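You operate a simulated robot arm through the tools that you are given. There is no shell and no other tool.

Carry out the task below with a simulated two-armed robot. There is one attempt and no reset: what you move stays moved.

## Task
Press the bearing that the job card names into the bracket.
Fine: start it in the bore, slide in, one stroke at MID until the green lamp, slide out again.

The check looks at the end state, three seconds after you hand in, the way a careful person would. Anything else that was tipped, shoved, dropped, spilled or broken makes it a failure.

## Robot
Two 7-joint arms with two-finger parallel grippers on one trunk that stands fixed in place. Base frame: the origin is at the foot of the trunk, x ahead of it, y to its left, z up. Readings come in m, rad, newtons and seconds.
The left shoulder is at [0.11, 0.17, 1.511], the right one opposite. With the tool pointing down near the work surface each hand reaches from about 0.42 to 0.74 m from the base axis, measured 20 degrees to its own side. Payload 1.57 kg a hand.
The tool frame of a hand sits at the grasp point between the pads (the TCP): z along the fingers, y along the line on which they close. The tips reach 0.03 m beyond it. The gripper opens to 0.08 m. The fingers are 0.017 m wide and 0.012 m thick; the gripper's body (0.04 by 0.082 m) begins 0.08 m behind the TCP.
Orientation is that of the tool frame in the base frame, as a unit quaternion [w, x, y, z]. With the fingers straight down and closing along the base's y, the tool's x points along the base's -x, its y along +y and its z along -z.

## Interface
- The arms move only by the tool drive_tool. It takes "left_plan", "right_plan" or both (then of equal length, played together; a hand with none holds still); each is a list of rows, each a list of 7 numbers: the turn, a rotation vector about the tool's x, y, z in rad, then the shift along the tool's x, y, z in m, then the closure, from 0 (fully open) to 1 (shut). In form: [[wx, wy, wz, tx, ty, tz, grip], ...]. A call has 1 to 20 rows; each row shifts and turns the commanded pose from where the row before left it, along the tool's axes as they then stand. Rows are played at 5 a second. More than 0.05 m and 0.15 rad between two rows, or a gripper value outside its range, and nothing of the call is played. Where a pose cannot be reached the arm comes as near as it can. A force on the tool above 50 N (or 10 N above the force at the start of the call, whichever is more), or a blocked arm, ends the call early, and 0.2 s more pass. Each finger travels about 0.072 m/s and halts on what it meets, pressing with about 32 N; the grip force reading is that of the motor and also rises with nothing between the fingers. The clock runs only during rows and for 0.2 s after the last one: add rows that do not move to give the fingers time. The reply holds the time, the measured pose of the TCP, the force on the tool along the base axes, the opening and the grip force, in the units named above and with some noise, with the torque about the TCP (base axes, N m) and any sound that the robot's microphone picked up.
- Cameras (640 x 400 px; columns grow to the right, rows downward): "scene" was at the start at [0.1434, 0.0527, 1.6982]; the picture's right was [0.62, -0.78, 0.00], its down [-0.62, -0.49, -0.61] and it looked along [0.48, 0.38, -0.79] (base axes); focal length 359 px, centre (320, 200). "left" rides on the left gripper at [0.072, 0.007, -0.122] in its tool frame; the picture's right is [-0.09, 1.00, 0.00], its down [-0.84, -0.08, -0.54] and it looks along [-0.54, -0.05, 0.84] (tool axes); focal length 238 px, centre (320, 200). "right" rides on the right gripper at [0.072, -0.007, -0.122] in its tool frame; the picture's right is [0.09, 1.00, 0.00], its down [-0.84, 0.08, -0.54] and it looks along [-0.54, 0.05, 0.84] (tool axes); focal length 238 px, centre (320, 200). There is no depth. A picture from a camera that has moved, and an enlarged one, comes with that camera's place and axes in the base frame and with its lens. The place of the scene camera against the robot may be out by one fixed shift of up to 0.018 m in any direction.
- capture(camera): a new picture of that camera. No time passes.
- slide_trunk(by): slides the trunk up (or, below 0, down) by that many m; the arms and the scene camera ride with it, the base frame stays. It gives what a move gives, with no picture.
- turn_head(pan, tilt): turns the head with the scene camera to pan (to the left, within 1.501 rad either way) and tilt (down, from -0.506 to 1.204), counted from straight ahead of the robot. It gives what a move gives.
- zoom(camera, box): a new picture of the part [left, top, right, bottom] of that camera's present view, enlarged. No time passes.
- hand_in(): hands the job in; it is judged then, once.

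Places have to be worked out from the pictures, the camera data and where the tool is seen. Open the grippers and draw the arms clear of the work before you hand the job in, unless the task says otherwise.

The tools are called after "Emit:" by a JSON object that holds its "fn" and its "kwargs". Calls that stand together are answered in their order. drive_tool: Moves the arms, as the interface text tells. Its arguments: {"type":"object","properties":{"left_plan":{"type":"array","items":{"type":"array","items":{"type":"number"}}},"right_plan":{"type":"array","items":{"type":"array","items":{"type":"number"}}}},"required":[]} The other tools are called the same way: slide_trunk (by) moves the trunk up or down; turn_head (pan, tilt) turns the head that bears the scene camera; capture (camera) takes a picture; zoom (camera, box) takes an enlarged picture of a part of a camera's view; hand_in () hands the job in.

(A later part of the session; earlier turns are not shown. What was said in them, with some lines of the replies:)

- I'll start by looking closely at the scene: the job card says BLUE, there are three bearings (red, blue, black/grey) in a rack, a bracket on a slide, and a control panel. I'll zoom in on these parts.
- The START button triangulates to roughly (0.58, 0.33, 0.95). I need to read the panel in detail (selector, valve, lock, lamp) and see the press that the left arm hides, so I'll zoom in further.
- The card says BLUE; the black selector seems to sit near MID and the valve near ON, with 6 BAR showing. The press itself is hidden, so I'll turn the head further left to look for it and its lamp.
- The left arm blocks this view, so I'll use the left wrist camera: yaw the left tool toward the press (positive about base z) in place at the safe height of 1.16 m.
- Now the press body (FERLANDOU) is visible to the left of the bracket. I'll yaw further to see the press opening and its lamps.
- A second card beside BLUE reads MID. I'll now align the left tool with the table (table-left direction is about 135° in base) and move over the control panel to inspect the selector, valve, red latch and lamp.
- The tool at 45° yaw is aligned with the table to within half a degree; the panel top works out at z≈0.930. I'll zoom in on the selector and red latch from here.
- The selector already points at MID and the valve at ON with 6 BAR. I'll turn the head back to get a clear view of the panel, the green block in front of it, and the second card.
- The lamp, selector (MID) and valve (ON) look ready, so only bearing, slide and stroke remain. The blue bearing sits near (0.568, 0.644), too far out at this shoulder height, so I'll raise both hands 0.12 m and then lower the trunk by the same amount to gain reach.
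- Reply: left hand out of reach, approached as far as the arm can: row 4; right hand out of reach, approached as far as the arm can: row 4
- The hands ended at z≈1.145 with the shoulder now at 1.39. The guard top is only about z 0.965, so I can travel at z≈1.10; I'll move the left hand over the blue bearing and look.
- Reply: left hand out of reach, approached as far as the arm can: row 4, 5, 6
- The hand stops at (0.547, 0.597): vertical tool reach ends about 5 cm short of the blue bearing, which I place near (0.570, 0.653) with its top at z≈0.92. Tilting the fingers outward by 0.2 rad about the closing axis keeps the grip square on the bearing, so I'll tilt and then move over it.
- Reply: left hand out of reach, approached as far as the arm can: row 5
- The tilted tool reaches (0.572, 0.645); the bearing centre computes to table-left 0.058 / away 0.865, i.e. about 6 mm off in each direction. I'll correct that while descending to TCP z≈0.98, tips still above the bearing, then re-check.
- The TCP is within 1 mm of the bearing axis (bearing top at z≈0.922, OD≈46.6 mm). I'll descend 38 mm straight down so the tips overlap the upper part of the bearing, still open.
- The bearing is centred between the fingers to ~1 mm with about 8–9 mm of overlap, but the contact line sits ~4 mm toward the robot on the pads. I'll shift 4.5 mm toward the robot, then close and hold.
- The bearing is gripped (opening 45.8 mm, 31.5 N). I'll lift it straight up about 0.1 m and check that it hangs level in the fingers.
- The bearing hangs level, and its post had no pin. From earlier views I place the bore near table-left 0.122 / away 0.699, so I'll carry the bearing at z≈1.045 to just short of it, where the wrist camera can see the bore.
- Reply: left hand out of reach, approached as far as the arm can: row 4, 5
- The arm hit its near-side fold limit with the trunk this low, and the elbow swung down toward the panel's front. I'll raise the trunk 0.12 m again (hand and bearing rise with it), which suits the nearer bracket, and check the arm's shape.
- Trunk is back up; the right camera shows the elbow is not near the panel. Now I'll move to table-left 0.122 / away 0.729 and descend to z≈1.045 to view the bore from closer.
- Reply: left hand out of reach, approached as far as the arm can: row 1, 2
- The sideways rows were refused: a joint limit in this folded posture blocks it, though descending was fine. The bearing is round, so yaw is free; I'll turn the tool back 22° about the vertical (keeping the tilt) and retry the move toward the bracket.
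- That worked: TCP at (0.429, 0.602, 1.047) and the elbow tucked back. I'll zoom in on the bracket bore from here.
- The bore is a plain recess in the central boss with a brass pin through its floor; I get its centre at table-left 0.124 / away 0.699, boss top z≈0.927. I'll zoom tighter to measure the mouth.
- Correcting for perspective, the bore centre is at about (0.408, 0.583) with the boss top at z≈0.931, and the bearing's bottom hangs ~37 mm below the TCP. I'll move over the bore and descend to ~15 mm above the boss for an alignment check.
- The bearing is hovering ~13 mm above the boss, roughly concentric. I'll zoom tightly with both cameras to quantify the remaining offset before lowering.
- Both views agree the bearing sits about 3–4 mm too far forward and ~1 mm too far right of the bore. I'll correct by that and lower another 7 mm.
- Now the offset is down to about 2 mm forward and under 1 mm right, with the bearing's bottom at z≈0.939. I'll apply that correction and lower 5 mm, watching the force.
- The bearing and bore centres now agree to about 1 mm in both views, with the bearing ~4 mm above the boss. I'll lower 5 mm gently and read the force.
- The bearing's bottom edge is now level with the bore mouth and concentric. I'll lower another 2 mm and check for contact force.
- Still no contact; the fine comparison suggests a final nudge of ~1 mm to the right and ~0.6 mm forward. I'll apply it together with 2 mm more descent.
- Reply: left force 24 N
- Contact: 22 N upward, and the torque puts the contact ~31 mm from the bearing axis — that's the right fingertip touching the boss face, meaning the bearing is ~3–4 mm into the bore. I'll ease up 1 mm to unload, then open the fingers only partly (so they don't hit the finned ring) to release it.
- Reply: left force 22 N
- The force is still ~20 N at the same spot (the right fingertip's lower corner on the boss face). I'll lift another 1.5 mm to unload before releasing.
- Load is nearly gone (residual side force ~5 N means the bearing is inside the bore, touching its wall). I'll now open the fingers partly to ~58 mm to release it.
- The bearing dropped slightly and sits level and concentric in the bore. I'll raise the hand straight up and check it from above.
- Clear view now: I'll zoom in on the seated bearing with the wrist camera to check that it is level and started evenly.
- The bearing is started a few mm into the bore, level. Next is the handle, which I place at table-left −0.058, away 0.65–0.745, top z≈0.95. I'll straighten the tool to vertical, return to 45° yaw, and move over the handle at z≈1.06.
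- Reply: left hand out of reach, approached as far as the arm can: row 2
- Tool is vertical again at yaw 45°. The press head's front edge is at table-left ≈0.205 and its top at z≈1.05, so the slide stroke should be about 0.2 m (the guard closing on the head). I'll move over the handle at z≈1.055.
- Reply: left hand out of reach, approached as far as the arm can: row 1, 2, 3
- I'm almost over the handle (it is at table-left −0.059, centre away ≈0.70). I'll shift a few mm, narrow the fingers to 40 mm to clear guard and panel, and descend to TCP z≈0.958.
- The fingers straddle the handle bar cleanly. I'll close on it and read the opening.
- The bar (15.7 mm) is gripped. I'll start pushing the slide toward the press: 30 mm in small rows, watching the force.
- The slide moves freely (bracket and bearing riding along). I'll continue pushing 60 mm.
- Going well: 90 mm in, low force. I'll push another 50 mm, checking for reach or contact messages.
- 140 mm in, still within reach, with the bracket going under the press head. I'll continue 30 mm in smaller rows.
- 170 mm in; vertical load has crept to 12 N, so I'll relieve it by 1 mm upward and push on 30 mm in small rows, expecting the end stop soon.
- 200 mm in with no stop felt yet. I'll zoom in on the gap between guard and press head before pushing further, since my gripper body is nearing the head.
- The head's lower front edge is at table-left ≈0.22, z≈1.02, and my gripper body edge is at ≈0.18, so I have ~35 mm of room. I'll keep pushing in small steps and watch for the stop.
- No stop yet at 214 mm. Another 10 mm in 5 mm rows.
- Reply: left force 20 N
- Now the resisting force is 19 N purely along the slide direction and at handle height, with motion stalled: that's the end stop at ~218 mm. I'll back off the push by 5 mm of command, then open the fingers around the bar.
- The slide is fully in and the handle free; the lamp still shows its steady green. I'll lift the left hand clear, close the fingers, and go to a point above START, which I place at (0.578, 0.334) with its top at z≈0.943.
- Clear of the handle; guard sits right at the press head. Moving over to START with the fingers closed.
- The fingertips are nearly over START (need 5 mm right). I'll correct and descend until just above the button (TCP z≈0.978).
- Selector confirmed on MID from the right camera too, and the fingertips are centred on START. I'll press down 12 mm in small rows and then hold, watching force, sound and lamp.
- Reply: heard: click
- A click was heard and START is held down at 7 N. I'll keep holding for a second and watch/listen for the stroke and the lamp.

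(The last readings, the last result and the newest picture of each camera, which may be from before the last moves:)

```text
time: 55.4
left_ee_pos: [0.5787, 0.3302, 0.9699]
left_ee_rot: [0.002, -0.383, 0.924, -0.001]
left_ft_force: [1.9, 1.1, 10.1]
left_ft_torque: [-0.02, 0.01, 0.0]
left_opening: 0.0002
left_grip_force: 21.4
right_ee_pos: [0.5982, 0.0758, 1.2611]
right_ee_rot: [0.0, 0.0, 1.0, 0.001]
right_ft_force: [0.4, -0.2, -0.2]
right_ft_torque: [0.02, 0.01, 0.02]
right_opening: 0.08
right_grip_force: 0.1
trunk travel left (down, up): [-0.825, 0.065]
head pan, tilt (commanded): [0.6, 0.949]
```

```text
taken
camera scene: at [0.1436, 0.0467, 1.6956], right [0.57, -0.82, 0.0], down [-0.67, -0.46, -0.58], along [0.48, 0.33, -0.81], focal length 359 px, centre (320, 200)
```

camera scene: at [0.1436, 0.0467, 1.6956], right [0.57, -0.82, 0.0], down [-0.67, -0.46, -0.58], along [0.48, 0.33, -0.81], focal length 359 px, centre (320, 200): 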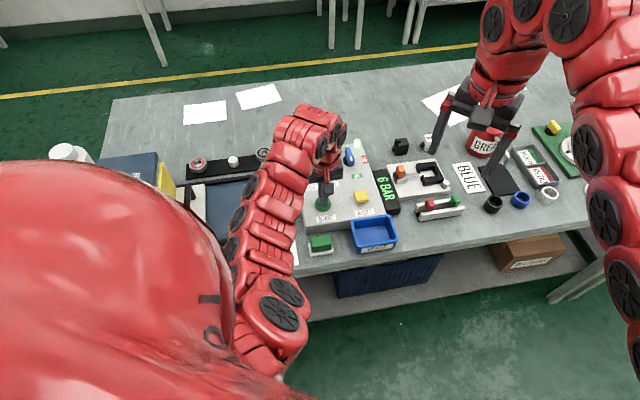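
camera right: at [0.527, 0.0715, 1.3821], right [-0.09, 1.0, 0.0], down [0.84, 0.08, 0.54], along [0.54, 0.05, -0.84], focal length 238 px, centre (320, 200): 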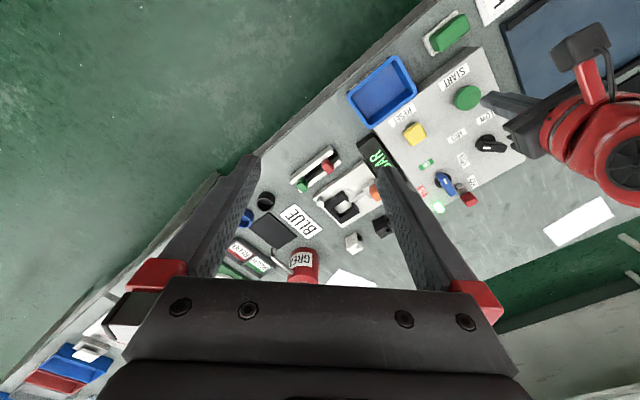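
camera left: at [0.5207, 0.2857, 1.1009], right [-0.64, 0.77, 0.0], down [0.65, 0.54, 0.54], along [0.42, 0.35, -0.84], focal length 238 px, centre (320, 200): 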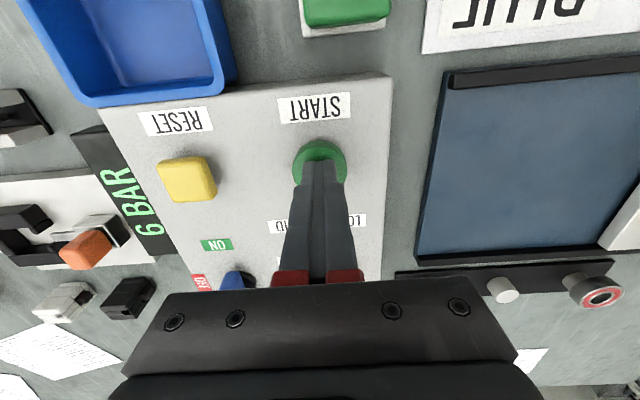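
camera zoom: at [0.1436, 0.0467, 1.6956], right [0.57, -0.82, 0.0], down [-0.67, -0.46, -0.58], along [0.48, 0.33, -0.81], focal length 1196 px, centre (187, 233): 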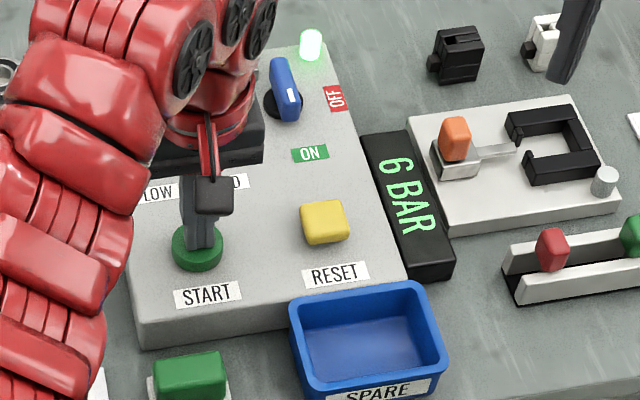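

Lamp unchanged and no further sound yet. I'll hold START a little longer in case the stroke takes a couple of seconds, then look again.

Emit:
{"fn": "drive_tool", "kwargs": {"left_plan": [[0, 0, 0, 0, 0, 0.001, 1], [0, 0, 0, 0, 0, 0, 1], [0, 0, 0, 0, 0, 0, 1], [0, 0, 0, 0, 0, 0, 1], [0, 0, 0, 0, 0, 0, 1], [0, 0, 0, 0, 0, 0, 1], [0, 0, 0, 0, 0, 0, 1], [0, 0, 0, 0, 0, 0, 1], [0, 0, 0, 0, 0, 0, 1], [0, 0, 0, 0, 0, 0, 1]]}}

Emit:
{"fn": "zoom", "kwargs": {"camera": "scene", "box": [280, 130, 440, 250]}}

Emit:
{"fn": "zoom", "kwargs": {"camera": "scene", "box": [40, 130, 220, 230]}}

Emit:
{"fn": "capture", "kwargs": {"camera": "left"}}

```text
time: 57.6
left_ee_pos: [0.5797, 0.3305, 0.97]
left_ee_rot: [0.002, -0.382, 0.924, -0.001]
left_ft_force: [6.2, 1.5, 22.6]
left_ft_torque: [0.0, -0.13, 0.04]
left_opening: 0.0003
left_grip_force: 21.2
right_ee_pos: [0.5988, 0.076, 1.2628]
right_ee_rot: [0.001, 0.0, 1.0, 0.0]
right_ft_force: [0.2, -0.6, 0.3]
right_ft_torque: [0.02, 0.03, 0.02]
right_opening: 0.0799
right_grip_force: 0.1
trunk travel left (down, up): [-0.825, 0.065]
head pan, tilt (commanded): [0.6, 0.949]
```

```text
3.33 times, centred on (360, 190) of scene
camera zoom: at [0.1428, 0.0458, 1.6957], right [0.57, -0.82, 0.0], down [-0.67, -0.46, -0.58], along [0.48, 0.33, -0.81], focal length 1196 px, centre (187, 233)
```

zoom: 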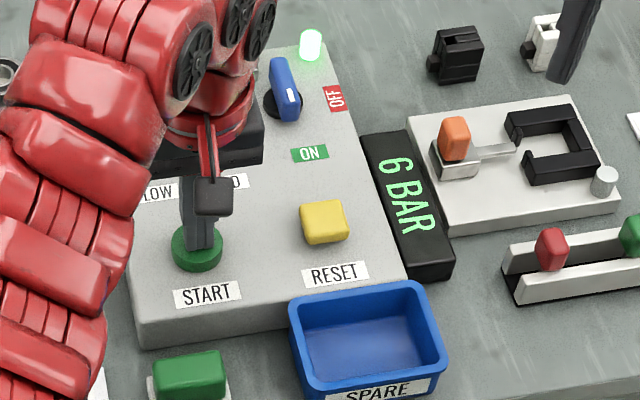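

```text
3.56 times, centred on (130, 180) of scene
camera zoom: at [0.1428, 0.0458, 1.6957], right [0.57, -0.82, 0.0], down [-0.67, -0.46, -0.58], along [0.48, 0.33, -0.81], focal length 1276 px, centre (996, 271)
```

zoom: 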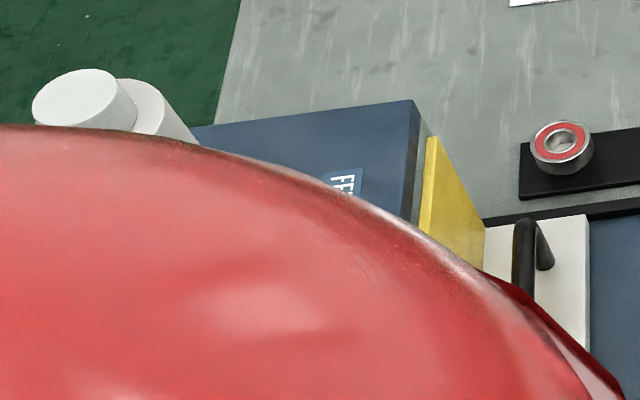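

```text
taken
camera left: at [0.5226, 0.286, 1.0918], right [-0.64, 0.77, 0.0], down [0.64, 0.54, 0.55], along [0.42, 0.35, -0.84], focal length 238 px, centre (320, 200)
```

left: 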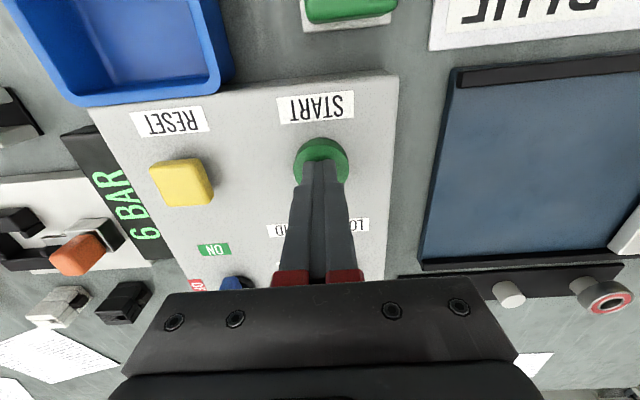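

No stroke so far: only the button click, lamp unchanged. I'll release START, listen, and then examine the slide and press for what is missing.

Emit:
{"fn": "drive_tool", "kwargs": {"left_plan": [[0, 0, 0, 0, 0, -0.008, 1], [0, 0, 0, 0, 0, -0.02, 1], [0, 0, 0, 0, 0, -0.02, 1], [0, 0, 0, 0, 0, 0, 1], [0, 0, 0, 0, 0, 0, 1]]}}

Emit:
{"fn": "capture", "kwargs": {"camera": "scene"}}

Emit:
{"fn": "zoom", "kwargs": {"camera": "scene", "box": [280, 130, 440, 250]}}

```text
time: 58.8
left_ee_pos: [0.5786, 0.3336, 1.0173]
left_ee_rot: [0.0, -0.383, 0.924, -0.001]
left_ft_force: [-0.4, -0.3, 0.3]
left_ft_torque: [-0.01, 0.0, 0.05]
left_opening: 0.0
left_grip_force: 21.9
right_ee_pos: [0.5998, 0.0756, 1.2621]
right_ee_rot: [0.0, 0.0, 1.0, 0.001]
right_ft_force: [-0.2, 0.0, 0.8]
right_ft_torque: [0.02, -0.02, -0.01]
right_opening: 0.0803
right_grip_force: 0.1
trunk travel left (down, up): [-0.825, 0.065]
head pan, tilt (commanded): [0.6, 0.949]
```

```text
taken
camera scene: at [0.1445, 0.047, 1.6954], right [0.57, -0.82, 0.0], down [-0.67, -0.46, -0.58], along [0.48, 0.33, -0.81], focal length 359 px, centre (320, 200)
```

scene: 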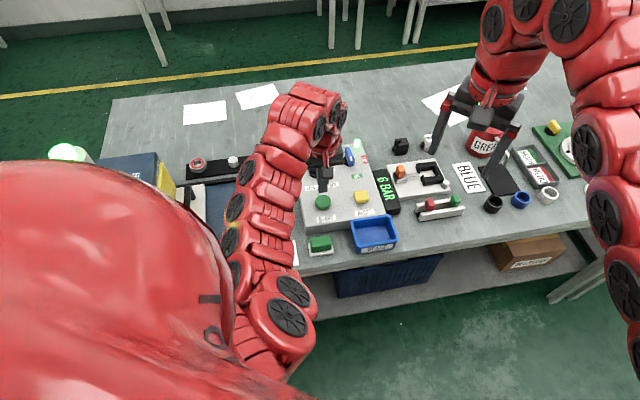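

```text
3.33 times, centred on (360, 190) of scene
camera zoom: at [0.1445, 0.047, 1.6954], right [0.57, -0.82, 0.0], down [-0.67, -0.46, -0.58], along [0.48, 0.33, -0.81], focal length 1196 px, centre (187, 233)
```

zoom: 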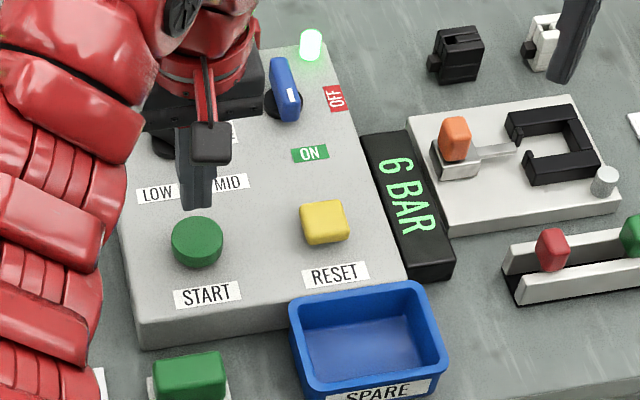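

The cap on top of the press column now glows green — that is the press's lamp, so the stroke finished. I'll zoom in to confirm.

Emit:
{"fn": "zoom", "kwargs": {"camera": "scene", "box": [30, 120, 190, 220]}}

```text
4.00 times, centred on (110, 170) of scene
camera zoom: at [0.1445, 0.047, 1.6954], right [0.57, -0.82, 0.0], down [-0.67, -0.46, -0.58], along [0.48, 0.33, -0.81], focal length 1436 px, centre (1160, 320)
```

zoom: 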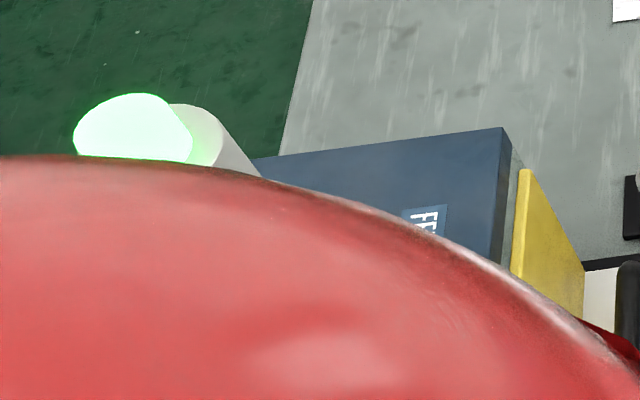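

The stroke is done and the press lamp is green. Now I'll return the left hand to above the handle (table-left 0.159, away 0.70) with the fingers opened to 40 mm on arrival.

Emit:
{"fn": "drive_tool", "kwargs": {"left_plan": [[0, 0, 0, -0.0069, 0.0415, 0, 1], [0, 0, 0, -0.0069, 0.0415, 0, 1], [0, 0, 0, -0.0069, 0.0415, 0, 1], [0, 0, 0, -0.0069, 0.0415, 0, 1], [0, 0, 0, -0.0069, 0.0415, 0, 1], [0, 0, 0, -0.0069, 0.0415, 0, 0.8], [0, 0, 0, -0.0069, 0.0415, 0, 0.5], [0, 0, 0, -0.0069, 0.0405, 0, 0.5], [0, 0, 0, 0, 0, 0, 0.5]]}}

Emit:
{"fn": "capture", "kwargs": {"camera": "left"}}

Emit:
{"fn": "capture", "kwargs": {"camera": "scene"}}

```text
time: 60.8
left_ee_pos: [0.3815, 0.6066, 1.016]
left_ee_rot: [0.001, -0.382, 0.924, 0.001]
left_ft_force: [-0.1, -0.1, 1.3]
left_ft_torque: [-0.02, -0.07, 0.01]
left_opening: 0.0401
left_grip_force: 0.0
right_ee_pos: [0.5992, 0.0771, 1.2621]
right_ee_rot: [0.0, 0.0, 1.0, 0.001]
right_ft_force: [0.3, -0.3, 0.1]
right_ft_torque: [0.0, 0.01, -0.01]
right_opening: 0.08
right_grip_force: 0.0
trunk travel left (down, up): [-0.825, 0.065]
head pan, tilt (commanded): [0.6, 0.949]
```

```text
taken
camera left: at [0.3251, 0.5614, 1.1396], right [-0.64, 0.77, 0.0], down [0.65, 0.54, 0.54], along [0.42, 0.35, -0.84], focal length 238 px, centre (320, 200)
```

left: 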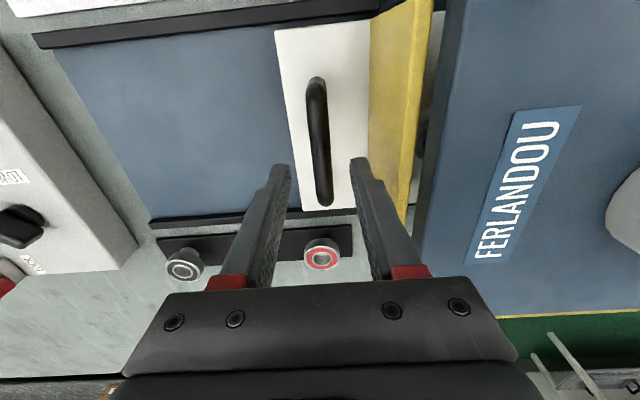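

```text
taken
camera scene: at [0.145, 0.0468, 1.6954], right [0.57, -0.82, 0.0], down [-0.67, -0.46, -0.58], along [0.48, 0.33, -0.81], focal length 359 px, centre (320, 200)
```

scene: 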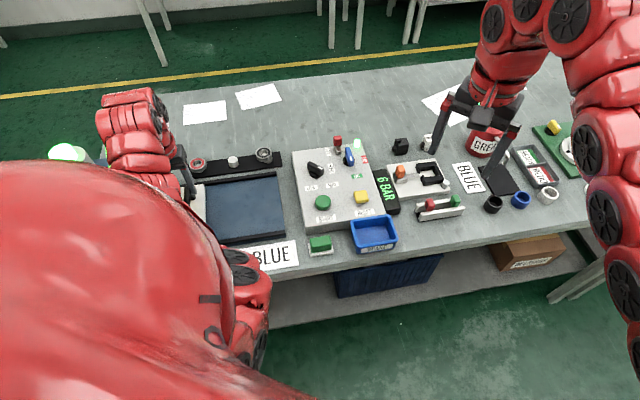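

The fingers are centred over the handle bar again (table-left 0.159). I'll descend to z≈0.958 and grip it.

Emit:
{"fn": "drive_tool", "kwargs": {"left_plan": [[0, 0, 0, 0, 0, 0.02, 0.5], [0, 0, 0, 0, 0, 0.02, 0.5], [0, 0, 0, 0, 0, 0.018, 0.5], [0, 0, 0, 0, 0, 0, 0.5], [0, 0, 0, 0, 0, 0, 0.8], [0, 0, 0, 0, 0, 0, 1], [0, 0, 0, 0, 0, 0, 1], [0, 0, 0, 0, 0, 0, 1]]}}

Emit:
{"fn": "capture", "kwargs": {"camera": "left"}}

```text
time: 62.6
left_ee_pos: [0.3816, 0.6071, 0.9585]
left_ee_rot: [0.001, -0.382, 0.924, 0.0]
left_ft_force: [-3.8, 4.6, -0.2]
left_ft_torque: [0.11, -0.12, 0.0]
left_opening: 0.0156
left_grip_force: 31.4
right_ee_pos: [0.5993, 0.0776, 1.2617]
right_ee_rot: [0.0, -0.001, 1.0, 0.0]
right_ft_force: [0.5, 0.1, -0.2]
right_ft_torque: [0.0, 0.01, 0.01]
right_opening: 0.08
right_grip_force: 0.1
trunk travel left (down, up): [-0.825, 0.065]
head pan, tilt (commanded): [0.6, 0.949]
```

```text
taken
camera left: at [0.326, 0.5625, 1.0818], right [-0.64, 0.77, 0.0], down [0.65, 0.54, 0.54], along [0.42, 0.35, -0.84], focal length 238 px, centre (320, 200)
```

left: 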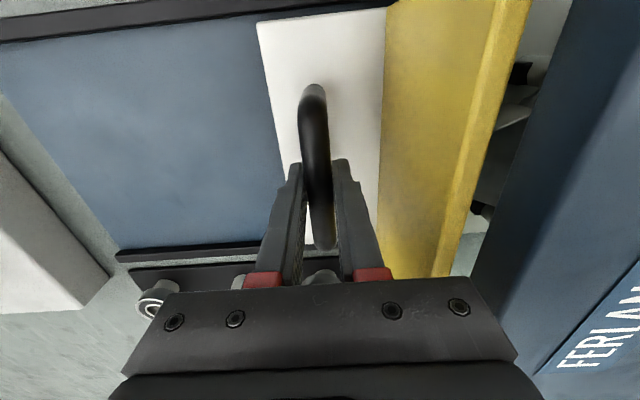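

Gripped again (15.6 mm). I'll pull the slide out gently, first 30 mm, checking that nothing catches.

Emit:
{"fn": "drive_tool", "kwargs": {"left_plan": [[0, 0, 0, 0, -0.006, 0, 1], [0, 0, 0, 0, -0.008, 0, 1], [0, 0, 0, 0, -0.008, 0, 1], [0, 0, 0, 0, -0.008, 0, 1], [0, 0, 0, 0, 0, 0, 1]]}}

Emit:
{"fn": "capture", "kwargs": {"camera": "left"}}

```text
time: 63.8
left_ee_pos: [0.407, 0.5831, 0.959]
left_ee_rot: [0.001, -0.382, 0.924, 0.0]
left_ft_force: [-3.7, -5.6, -1.8]
left_ft_torque: [-0.58, 0.57, 0.08]
left_opening: 0.0159
left_grip_force: 31.2
right_ee_pos: [0.5996, 0.0779, 1.2621]
right_ee_rot: [0.0, 0.0, 1.0, 0.001]
right_ft_force: [-0.6, -0.5, 0.2]
right_ft_torque: [0.0, -0.01, -0.02]
right_opening: 0.0802
right_grip_force: 0.0
trunk travel left (down, up): [-0.825, 0.065]
head pan, tilt (commanded): [0.6, 0.949]
```

```text
taken
camera left: at [0.3499, 0.5389, 1.0819], right [-0.64, 0.77, 0.0], down [0.65, 0.54, 0.54], along [0.42, 0.34, -0.84], focal length 238 px, centre (320, 200)
```

left: 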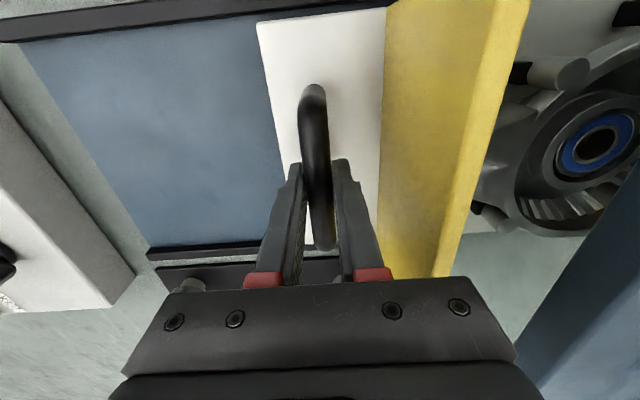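

The slide follows and the bearing now looks flush in the boss. I'll pull out another 96 mm.

Emit:
{"fn": "drive_tool", "kwargs": {"left_plan": [[0, 0, 0, 0, -0.012, 0, 1], [0, 0, 0, 0, -0.012, 0, 1], [0, 0, 0, 0, -0.012, 0, 1], [0, 0, 0, 0, -0.012, 0, 1], [0, 0, 0, 0, -0.012, 0, 1], [0, 0, 0, 0, -0.012, 0, 1], [0, 0, 0, 0, -0.012, 0, 1], [0, 0, 0, 0, -0.012, 0, 1], [0, 0, 0, 0, 0, 0, 1]]}}

Emit:
{"fn": "capture", "kwargs": {"camera": "left"}}

Emit:
{"fn": "capture", "kwargs": {"camera": "scene"}}

```text
time: 65.8
left_ee_pos: [0.4733, 0.516, 0.9591]
left_ee_rot: [0.001, -0.382, 0.924, 0.0]
left_ft_force: [-1.8, -2.6, 4.8]
left_ft_torque: [-0.16, 0.26, 0.03]
left_opening: 0.0157
left_grip_force: 31.3
right_ee_pos: [0.5991, 0.075, 1.2625]
right_ee_rot: [0.0, 0.0, 1.0, 0.001]
right_ft_force: [-0.1, 0.2, -0.8]
right_ft_torque: [0.02, 0.02, 0.03]
right_opening: 0.0802
right_grip_force: 0.0
trunk travel left (down, up): [-0.825, 0.065]
head pan, tilt (commanded): [0.6, 0.949]
```

```text
taken
camera left: at [0.4165, 0.4723, 1.0818], right [-0.64, 0.77, 0.0], down [0.65, 0.54, 0.54], along [0.42, 0.35, -0.84], focal length 238 px, centre (320, 200)
```

left: 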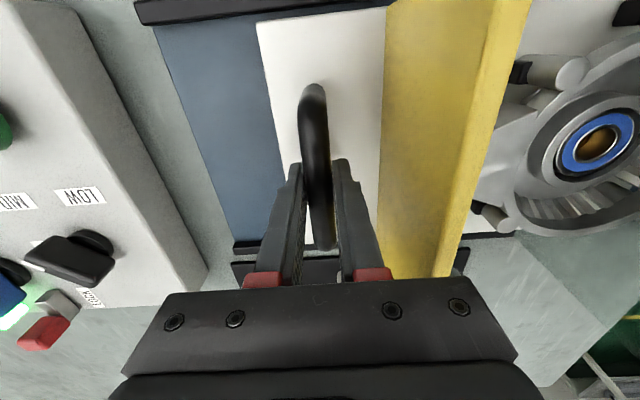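

```text
taken
camera scene: at [0.1438, 0.0464, 1.6955], right [0.56, -0.83, 0.0], down [-0.67, -0.46, -0.58], along [0.48, 0.33, -0.81], focal length 359 px, centre (320, 200)
```

scene: 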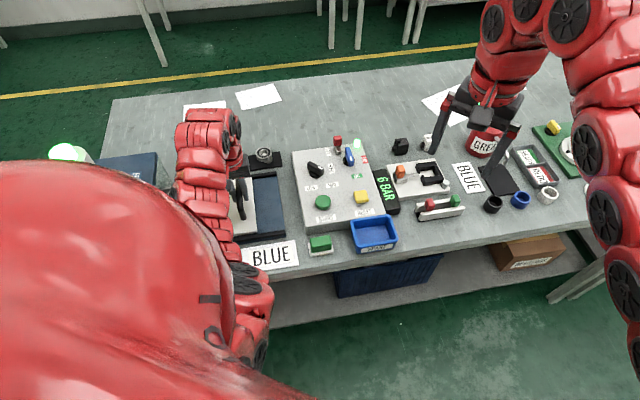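

The press lamp is still green and the bearing is out of the head. About 89 mm remain to the original position; I'll pull 78 mm, then finish slowly.

Emit:
{"fn": "drive_tool", "kwargs": {"left_plan": [[0, 0, 0, 0, -0.012, 0, 1], [0, 0, 0, 0, -0.012, 0, 1], [0, 0, 0, 0, -0.012, 0, 1], [0, 0, 0, 0, -0.012, 0, 1], [0, 0, 0, 0, -0.012, 0, 1], [0, 0, 0, 0, -0.01, 0, 1], [0, 0, 0, 0, -0.008, 0, 1], [0, 0, 0, 0, 0, 0, 1]]}}

Emit:
{"fn": "capture", "kwargs": {"camera": "left"}}

```text
time: 67.6
left_ee_pos: [0.5297, 0.4592, 0.9587]
left_ee_rot: [0.0, -0.383, 0.924, -0.001]
left_ft_force: [-9.7, -9.3, -12.7]
left_ft_torque: [0.38, -0.34, 0.0]
left_opening: 0.0157
left_grip_force: 31.3
right_ee_pos: [0.5987, 0.0762, 1.2608]
right_ee_rot: [0.0, 0.0, 1.0, 0.0]
right_ft_force: [-0.5, 0.1, -0.3]
right_ft_torque: [0.02, 0.04, 0.02]
right_opening: 0.0801
right_grip_force: 0.0
trunk travel left (down, up): [-0.825, 0.065]
head pan, tilt (commanded): [0.6, 0.949]
```

```text
taken
camera left: at [0.4735, 0.4157, 1.0819], right [-0.64, 0.77, 0.0], down [0.65, 0.54, 0.54], along [0.42, 0.35, -0.84], focal length 238 px, centre (320, 200)
```

left: 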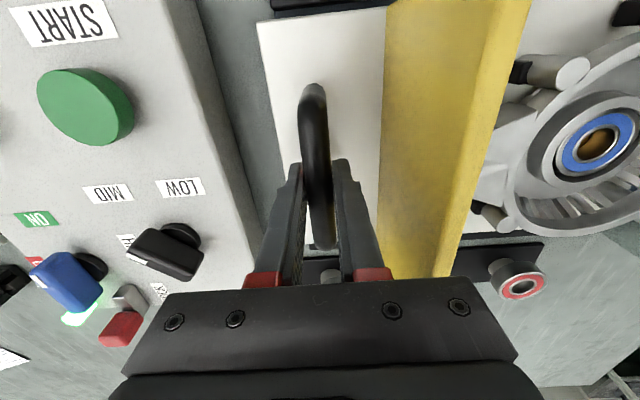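

Within 9 mm of the original position; sideways load from slight misalignment is ~13 N, so I'll relax that while easing out the last 9 mm.

Emit:
{"fn": "drive_tool", "kwargs": {"left_plan": [[0, 0, 0, 0.001, -0.003, 0.0005, 1], [0, 0, 0, 0.001, -0.003, 0.0005, 1], [0, 0, 0, 0.0005, -0.003, 0, 1], [0, 0, 0, 0, 0, 0, 1]]}}

Emit:
{"fn": "capture", "kwargs": {"camera": "left"}}

```text
time: 68.6
left_ee_pos: [0.5362, 0.4535, 0.9596]
left_ee_rot: [0.003, -0.382, 0.924, 0.0]
left_ft_force: [10.2, 11.4, 8.8]
left_ft_torque: [0.28, -0.27, 0.06]
left_opening: 0.0157
left_grip_force: 31.2
right_ee_pos: [0.601, 0.0784, 1.2613]
right_ee_rot: [0.0, 0.0, 1.0, 0.001]
right_ft_force: [0.1, -0.5, -0.4]
right_ft_torque: [0.0, 0.0, -0.01]
right_opening: 0.0801
right_grip_force: 0.0
trunk travel left (down, up): [-0.825, 0.065]
head pan, tilt (commanded): [0.6, 0.949]
```

```text
taken
camera left: at [0.4792, 0.409, 1.0815], right [-0.64, 0.77, 0.0], down [0.64, 0.54, 0.55], along [0.42, 0.35, -0.84], focal length 238 px, centre (320, 200)
```

left: 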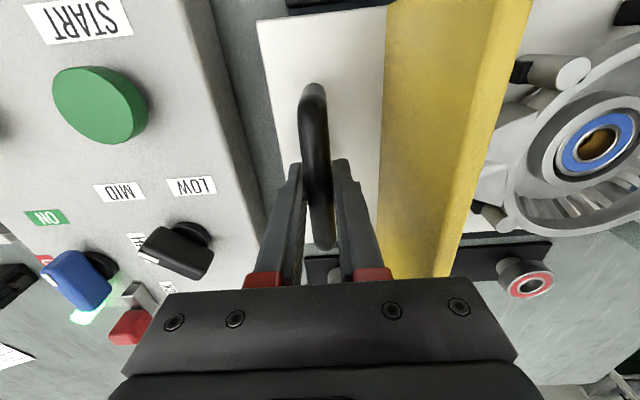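

Nearly back at the start position (−0.0585 vs −0.0592). I'll ease the sideways load and pull a final 3 mm to be sure it is fully out.

Emit:
{"fn": "drive_tool", "kwargs": {"left_plan": [[0, 0, 0, -0.0012, -0.0015, -0.0003, 1], [0, 0, 0, 0, -0.0015, 0, 1], [0, 0, 0, 0, 0, 0, 1]]}}

Emit:
{"fn": "zoom", "kwargs": {"camera": "left", "box": [420, 0, 640, 250]}}

```text
time: 69.4
left_ee_pos: [0.5355, 0.4526, 0.9589]
left_ee_rot: [0.001, -0.383, 0.924, 0.0]
left_ft_force: [9.3, 14.2, 13.5]
left_ft_torque: [0.04, -0.03, -0.02]
left_opening: 0.016
left_grip_force: 31.4
right_ee_pos: [0.6009, 0.0771, 1.2621]
right_ee_rot: [0.0, 0.0, 1.0, 0.0]
right_ft_force: [-0.7, -0.4, -0.3]
right_ft_torque: [0.02, -0.02, -0.05]
right_opening: 0.0797
right_grip_force: 0.0
trunk travel left (down, up): [-0.825, 0.065]
head pan, tilt (commanded): [0.6, 0.949]
```

```text
1.60 times, centred on (530, 125) of left
camera zoom: at [0.4808, 0.4076, 1.0816], right [-0.64, 0.77, 0.0], down [0.64, 0.54, 0.54], along [0.42, 0.35, -0.84], focal length 381 px, centre (-16, 320)
```

zoom: 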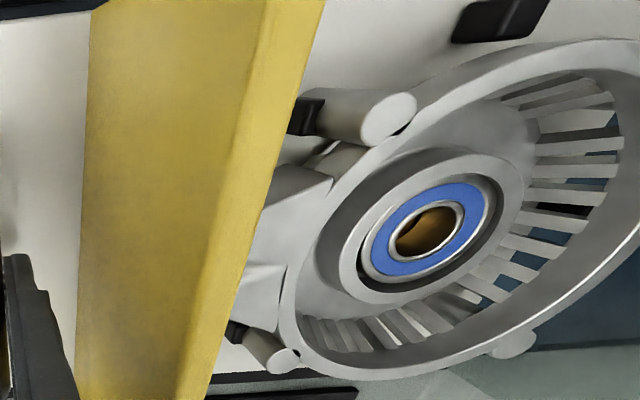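

The bearing is seated flush inside the boss and the slide is back at its outer position. I'll unload, open the fingers around the bar, and lift straight off.

Emit:
{"fn": "drive_tool", "kwargs": {"left_plan": [[0, 0, 0, -0.0015, 0, -0.0008, 1], [0, 0, 0, 0, 0, 0, 0.8], [0, 0, 0, 0, 0, 0, 0.5], [0, 0, 0, 0, 0, 0, 0.5], [0, 0, 0, 0, 0, -0.02, 0.5], [0, 0, 0, 0, 0, -0.03, 0.5], [0, 0, 0, 0, 0, -0.03, 0.5], [0, 0, 0, 0, 0, 0, 0.5]]}}

Emit:
{"fn": "capture", "kwargs": {"camera": "left"}}

Emit:
{"fn": "capture", "kwargs": {"camera": "scene"}}

```text
time: 71.2
left_ee_pos: [0.5377, 0.4531, 1.0405]
left_ee_rot: [0.0, -0.381, 0.924, -0.001]
left_ft_force: [-0.5, -0.3, -0.1]
left_ft_torque: [-0.02, 0.01, 0.02]
left_opening: 0.0399
left_grip_force: 0.0
right_ee_pos: [0.599, 0.0762, 1.2601]
right_ee_rot: [0.0, 0.0, 1.0, 0.0]
right_ft_force: [0.1, 0.5, -0.4]
right_ft_torque: [0.0, 0.04, 0.04]
right_opening: 0.0801
right_grip_force: 0.1
trunk travel left (down, up): [-0.825, 0.065]
head pan, tilt (commanded): [0.6, 0.949]
```

```text
taken
camera left: at [0.482, 0.4089, 1.1617], right [-0.64, 0.77, 0.0], down [0.65, 0.54, 0.54], along [0.42, 0.35, -0.84], focal length 238 px, centre (320, 200)
```

left: 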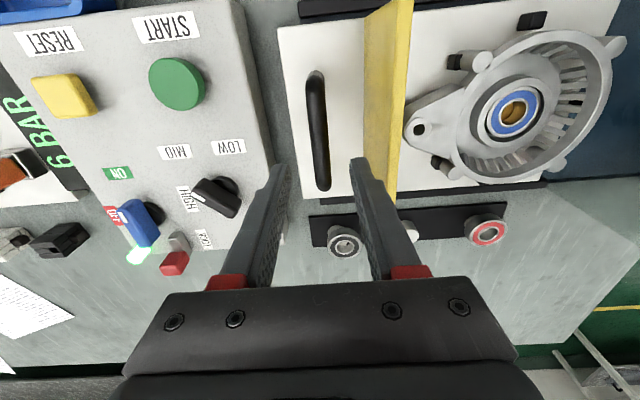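

```text
taken
camera scene: at [0.1448, 0.0478, 1.6954], right [0.57, -0.82, 0.0], down [-0.67, -0.46, -0.58], along [0.48, 0.33, -0.81], focal length 359 px, centre (320, 200)
```

scene: 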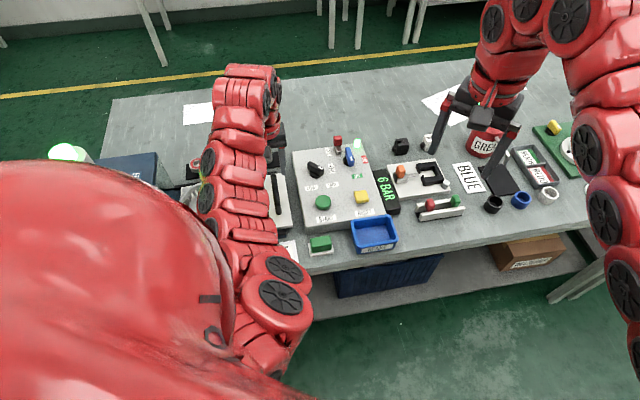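

Handle released. I'll raise the hand further and zoom in on the bearing to verify its seating depth and squareness.

Emit:
{"fn": "drive_tool", "kwargs": {"left_plan": [[0, 0, 0, 0, 0.01, -0.03, 0.2], [0, 0, 0, 0, 0.02, -0.03, 0], [0, 0, 0, 0, 0.03, -0.02, 0], [0, 0, 0, 0, 0.03, 0, 0], [0, 0, 0, 0, 0.03, 0, 0], [0, 0, 0, 0, 0, 0, 0]]}}

Emit:
{"fn": "capture", "kwargs": {"camera": "left"}}

Emit:
{"fn": "capture", "kwargs": {"camera": "scene"}}

```text
time: 72.6
left_ee_pos: [0.4979, 0.5175, 1.0594]
left_ee_rot: [0.002, -0.382, 0.924, 0.0]
left_ft_force: [-0.6, -0.1, 0.4]
left_ft_torque: [0.01, 0.0, 0.0]
left_opening: 0.08
left_grip_force: 0.1
left hand out of reach, approached as far as the arm can: row 1, 2, 3, 4
right_ee_pos: [0.6002, 0.077, 1.2616]
right_ee_rot: [0.0, 0.0, 1.0, 0.001]
right_ft_force: [-1.0, -0.2, 0.9]
right_ft_torque: [0.03, 0.01, 0.03]
right_opening: 0.0801
right_grip_force: 0.1
trunk travel left (down, up): [-0.825, 0.065]
head pan, tilt (commanded): [0.6, 0.949]
```

```text
taken
camera left: at [0.4416, 0.4732, 1.1829], right [-0.64, 0.77, 0.0], down [0.65, 0.54, 0.54], along [0.42, 0.35, -0.84], focal length 238 px, centre (320, 200)
```

left: 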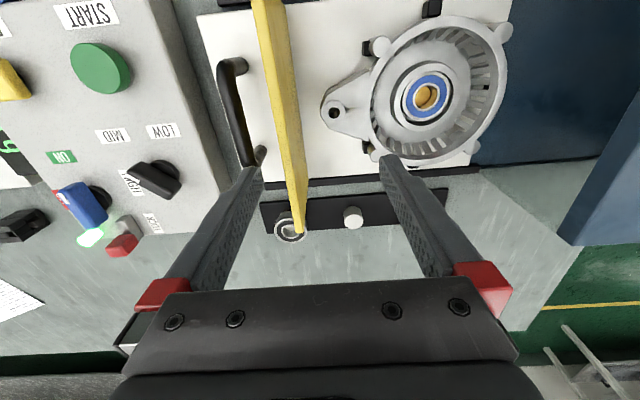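

```text
taken
camera scene: at [0.1453, 0.0463, 1.6954], right [0.56, -0.83, 0.0], down [-0.67, -0.46, -0.58], along [0.48, 0.33, -0.81], focal length 359 px, centre (320, 200)
```

scene: 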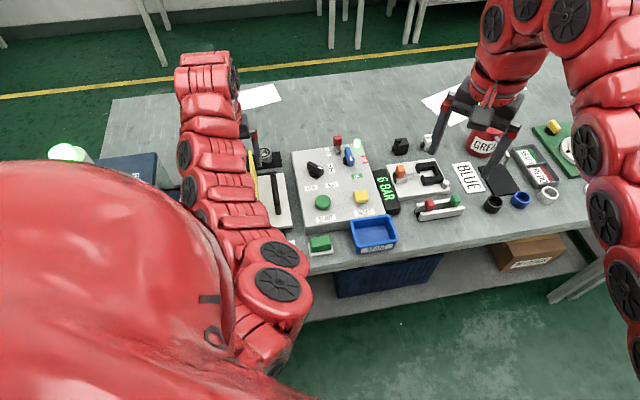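

Let me zoom in on the pressed bearing and on the press lamp from here.

Emit:
{"fn": "zoom", "kwargs": {"camera": "left", "box": [360, 30, 500, 150]}}

Emit:
{"fn": "zoom", "kwargs": {"camera": "scene", "box": [30, 130, 200, 240]}}

```text
3.33 times, centred on (430, 90) of left
camera zoom: at [0.4416, 0.4732, 1.1829], right [-0.64, 0.77, 0.0], down [0.65, 0.54, 0.54], along [0.42, 0.35, -0.84], focal length 794 px, centre (-47, 567)
```

zoom: 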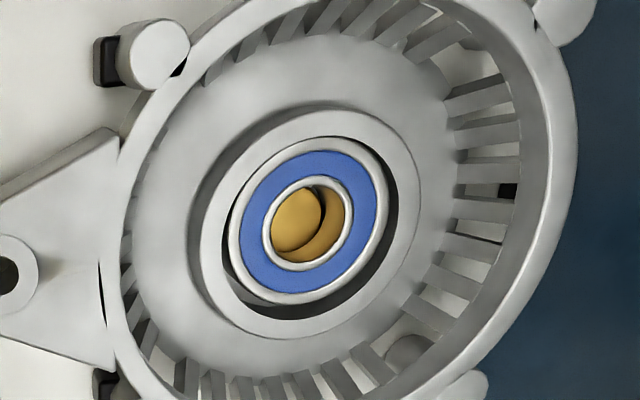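

```text
3.64 times, centred on (115, 185) of scene
camera zoom: at [0.1453, 0.0463, 1.6954], right [0.56, -0.83, 0.0], down [-0.67, -0.46, -0.58], along [0.48, 0.33, -0.81], focal length 1305 px, centre (1066, 254)
```

zoom: 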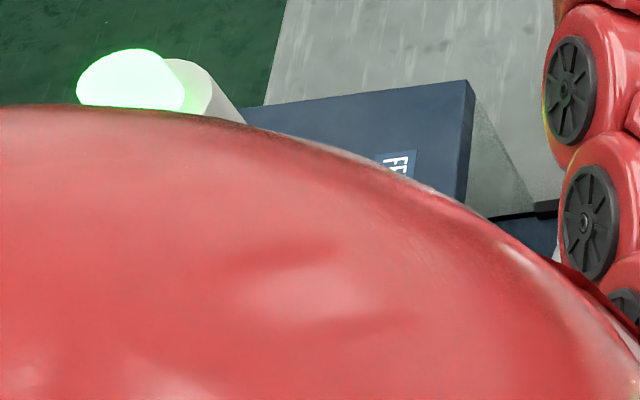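

The bearing now sits flush with the boss. I'll yaw the tool back and raise the left hand clear of the work so the scene camera can confirm the seating.

Emit:
{"fn": "drive_tool", "kwargs": {"left_plan": [[0, 0, 0.14, 0, 0, 0, 0], [0, 0, 0.14, 0, 0, 0, 0], [0, 0, 0.14, 0, 0, 0, 0], [0, 0, 0.14, 0, 0, 0, 0], [0, 0, 0.14, 0, 0, -0.02, 0], [0, 0, 0.085, 0, 0, -0.03, 0], [0, 0, 0, 0, 0, -0.03, 0], [0, 0, 0, 0, 0, -0.02, 0], [0, 0, 0, 0, 0, 0, 0]]}}

Emit:
{"fn": "capture", "kwargs": {"camera": "scene"}}

Emit:
{"fn": "capture", "kwargs": {"camera": "left"}}

```text
time: 74.6
left_ee_pos: [0.5106, 0.5297, 1.1126]
left_ee_rot: [0.001, -0.035, 0.999, 0.001]
left_ft_force: [0.3, 0.0, 0.7]
left_ft_torque: [-0.01, 0.01, -0.02]
left_opening: 0.08
left_grip_force: 0.0
left hand out of reach, approached as far as the arm can: row 5, 6, 7, 8
right_ee_pos: [0.6003, 0.0764, 1.2615]
right_ee_rot: [0.0, 0.0, 1.0, 0.001]
right_ft_force: [-0.5, -0.1, 0.3]
right_ft_torque: [0.03, -0.02, 0.0]
right_opening: 0.08
right_grip_force: 0.1
trunk travel left (down, up): [-0.825, 0.065]
head pan, tilt (commanded): [0.6, 0.949]
```

```text
taken
camera scene: at [0.1444, 0.047, 1.6955], right [0.56, -0.83, 0.0], down [-0.67, -0.46, -0.58], along [0.48, 0.33, -0.81], focal length 359 px, centre (320, 200)
```

scene: 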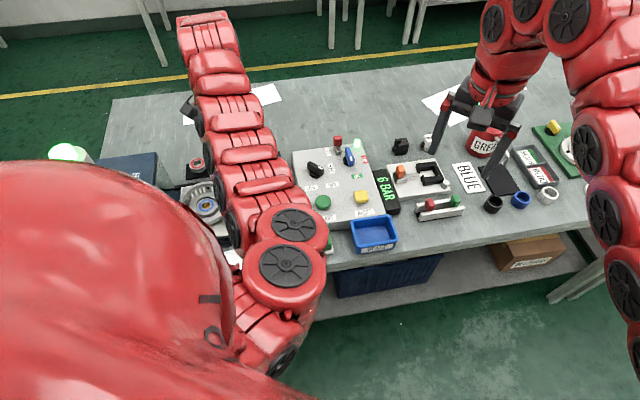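

```text
taken
camera left: at [0.4394, 0.5326, 1.2357], right [0.02, 1.0, 0.0], down [0.84, -0.02, 0.54], along [0.54, -0.01, -0.84], focal length 238 px, centre (320, 200)
```

left: 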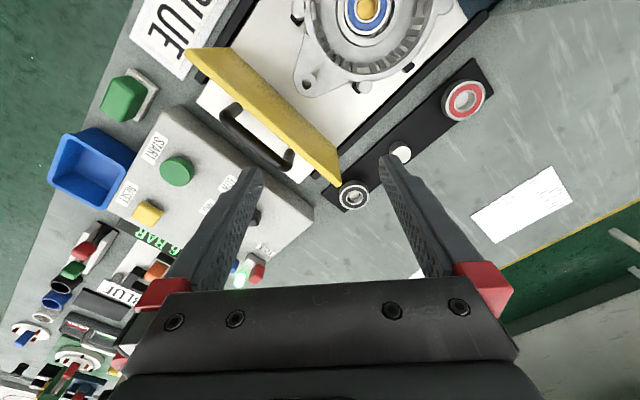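

The bracket is visible again from the scene camera; I'll zoom in on the bearing and check with the right camera where the left elbow is.

Emit:
{"fn": "zoom", "kwargs": {"camera": "scene", "box": [190, 180, 240, 225]}}

Emit:
{"fn": "capture", "kwargs": {"camera": "right"}}

Emit:
{"fn": "zoom", "kwargs": {"camera": "left", "box": [290, 0, 450, 100]}}

```text
8.89 times, centred on (215, 202) of scene
camera zoom: at [0.1444, 0.047, 1.6955], right [0.56, -0.83, 0.0], down [-0.67, -0.46, -0.58], along [0.48, 0.33, -0.81], focal length 3191 px, centre (1253, 178)
```

zoom: 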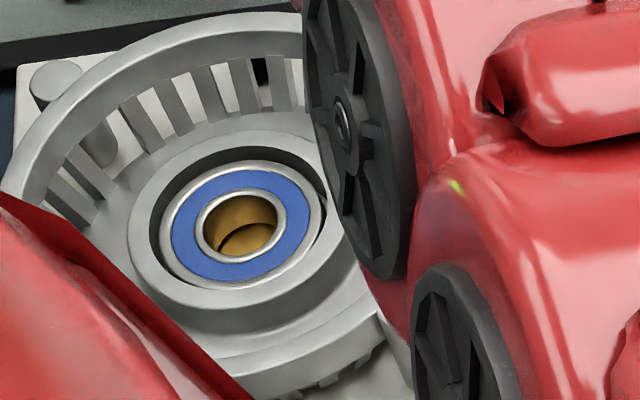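

```text
taken
camera right: at [0.5272, 0.0705, 1.3821], right [-0.09, 1.0, 0.0], down [0.84, 0.08, 0.54], along [0.54, 0.05, -0.84], focal length 238 px, centre (320, 200)
```

right: 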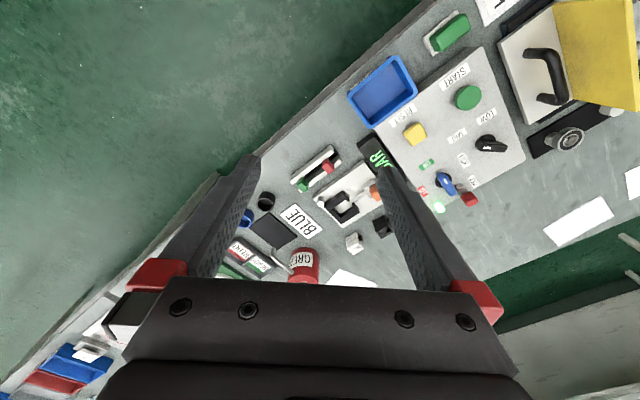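

```text
4.00 times, centred on (370, 50) of left
camera zoom: at [0.4394, 0.5326, 1.2357], right [0.02, 1.0, 0.0], down [0.84, -0.02, 0.54], along [0.54, -0.01, -0.84], focal length 953 px, centre (120, 800)
```

zoom: 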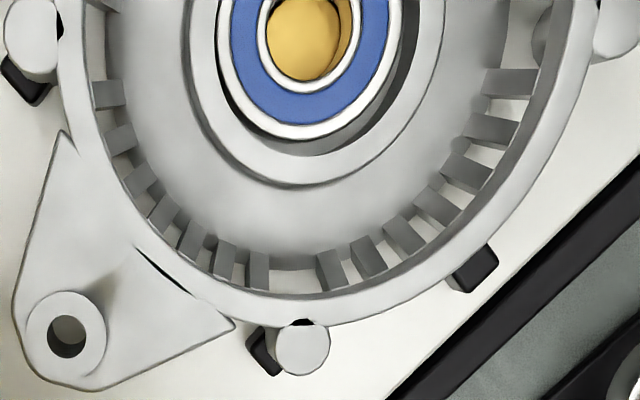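

The bearing's top face is now concentric and flush with the boss (it stood ~9 mm proud before), the press lamp is green, and the slide matches its original position. I'll raise the trunk 60 mm so both open hands are well clear, and take a last look.

Emit:
{"fn": "slide_trunk", "kwargs": {"by": 0.06}}

Emit:
{"fn": "capture", "kwargs": {"camera": "scene"}}

Emit:
{"fn": "capture", "kwargs": {"camera": "left"}}

```text
time: 75.6
left_ee_pos: [0.5123, 0.5295, 1.1726]
left_ee_rot: [0.001, -0.035, 0.999, -0.001]
left_ft_force: [0.4, 0.8, -0.9]
left_ft_torque: [-0.02, 0.04, -0.03]
left_opening: 0.0798
left_grip_force: 0.1
right_ee_pos: [0.6001, 0.077, 1.321]
right_ee_rot: [0.001, 0.0, 1.0, 0.001]
right_ft_force: [0.1, -0.6, -0.2]
right_ft_torque: [-0.01, -0.01, 0.01]
right_opening: 0.0799
right_grip_force: 0.0
trunk travel left (down, up): [-0.885, 0.005]
head pan, tilt (commanded): [0.6, 0.949]
```

```text
taken
camera scene: at [0.1451, 0.0474, 1.7554], right [0.57, -0.82, 0.0], down [-0.67, -0.46, -0.58], along [0.48, 0.33, -0.81], focal length 359 px, centre (320, 200)
```

scene: 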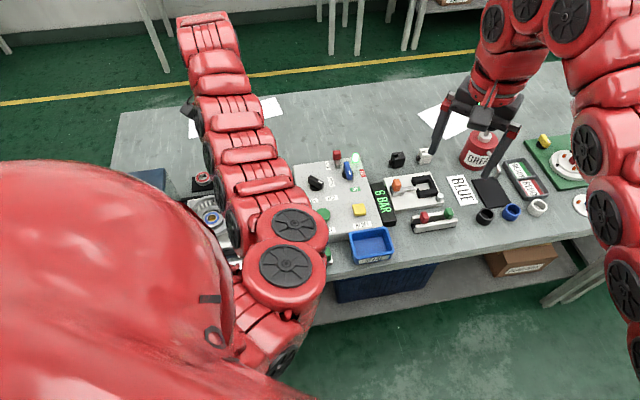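

```text
taken
camera left: at [0.4399, 0.5328, 1.2953], right [0.02, 1.0, 0.0], down [0.84, -0.02, 0.54], along [0.54, -0.01, -0.84], focal length 238 px, centre (320, 200)
```

left: 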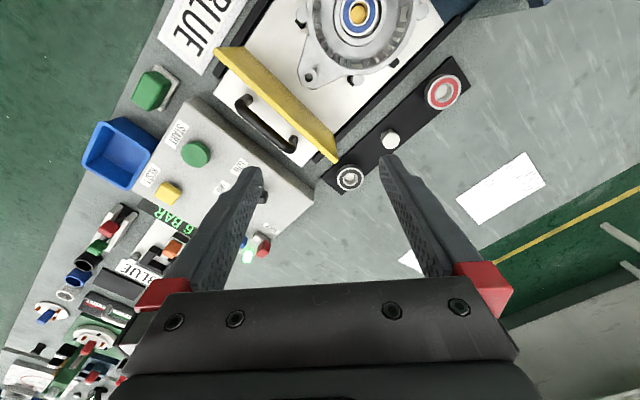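

The blue bearing is pressed in, the slide is out, and the press lamp was green. The other bearings and items look undisturbed, and both grippers are open and clear of the work, so I'm handing in.

Emit:
{"fn": "hand_in", "kwargs": {}}

```text
The job is handed in.
```

I pressed the blue bearing into the bracket with one stroke at MID, and the lamp on the press column turned green. The job is handed in; I haven't seen the check's result.

- **Bearing:** it stood about 9 mm proud when started in the bore. After the stroke its top face looks flush with the boss and level. That is judged from the camera pictures, not measured.
- **Slide:** I pushed it in to its stop (about 218 mm), then pulled it back out to where it started.
- **Panel:** the selector was already at MID, the valve at ON and the display read 6 BAR. I only touched START.
- **START:** I held it down for about 4 seconds. The small panel lamp was green the whole time, so I went by the lamp on the press column, which I first saw green after releasing START.
- **Bench:** nothing else looks moved or knocked. Both grippers are open and the arms are raised clear of the work.
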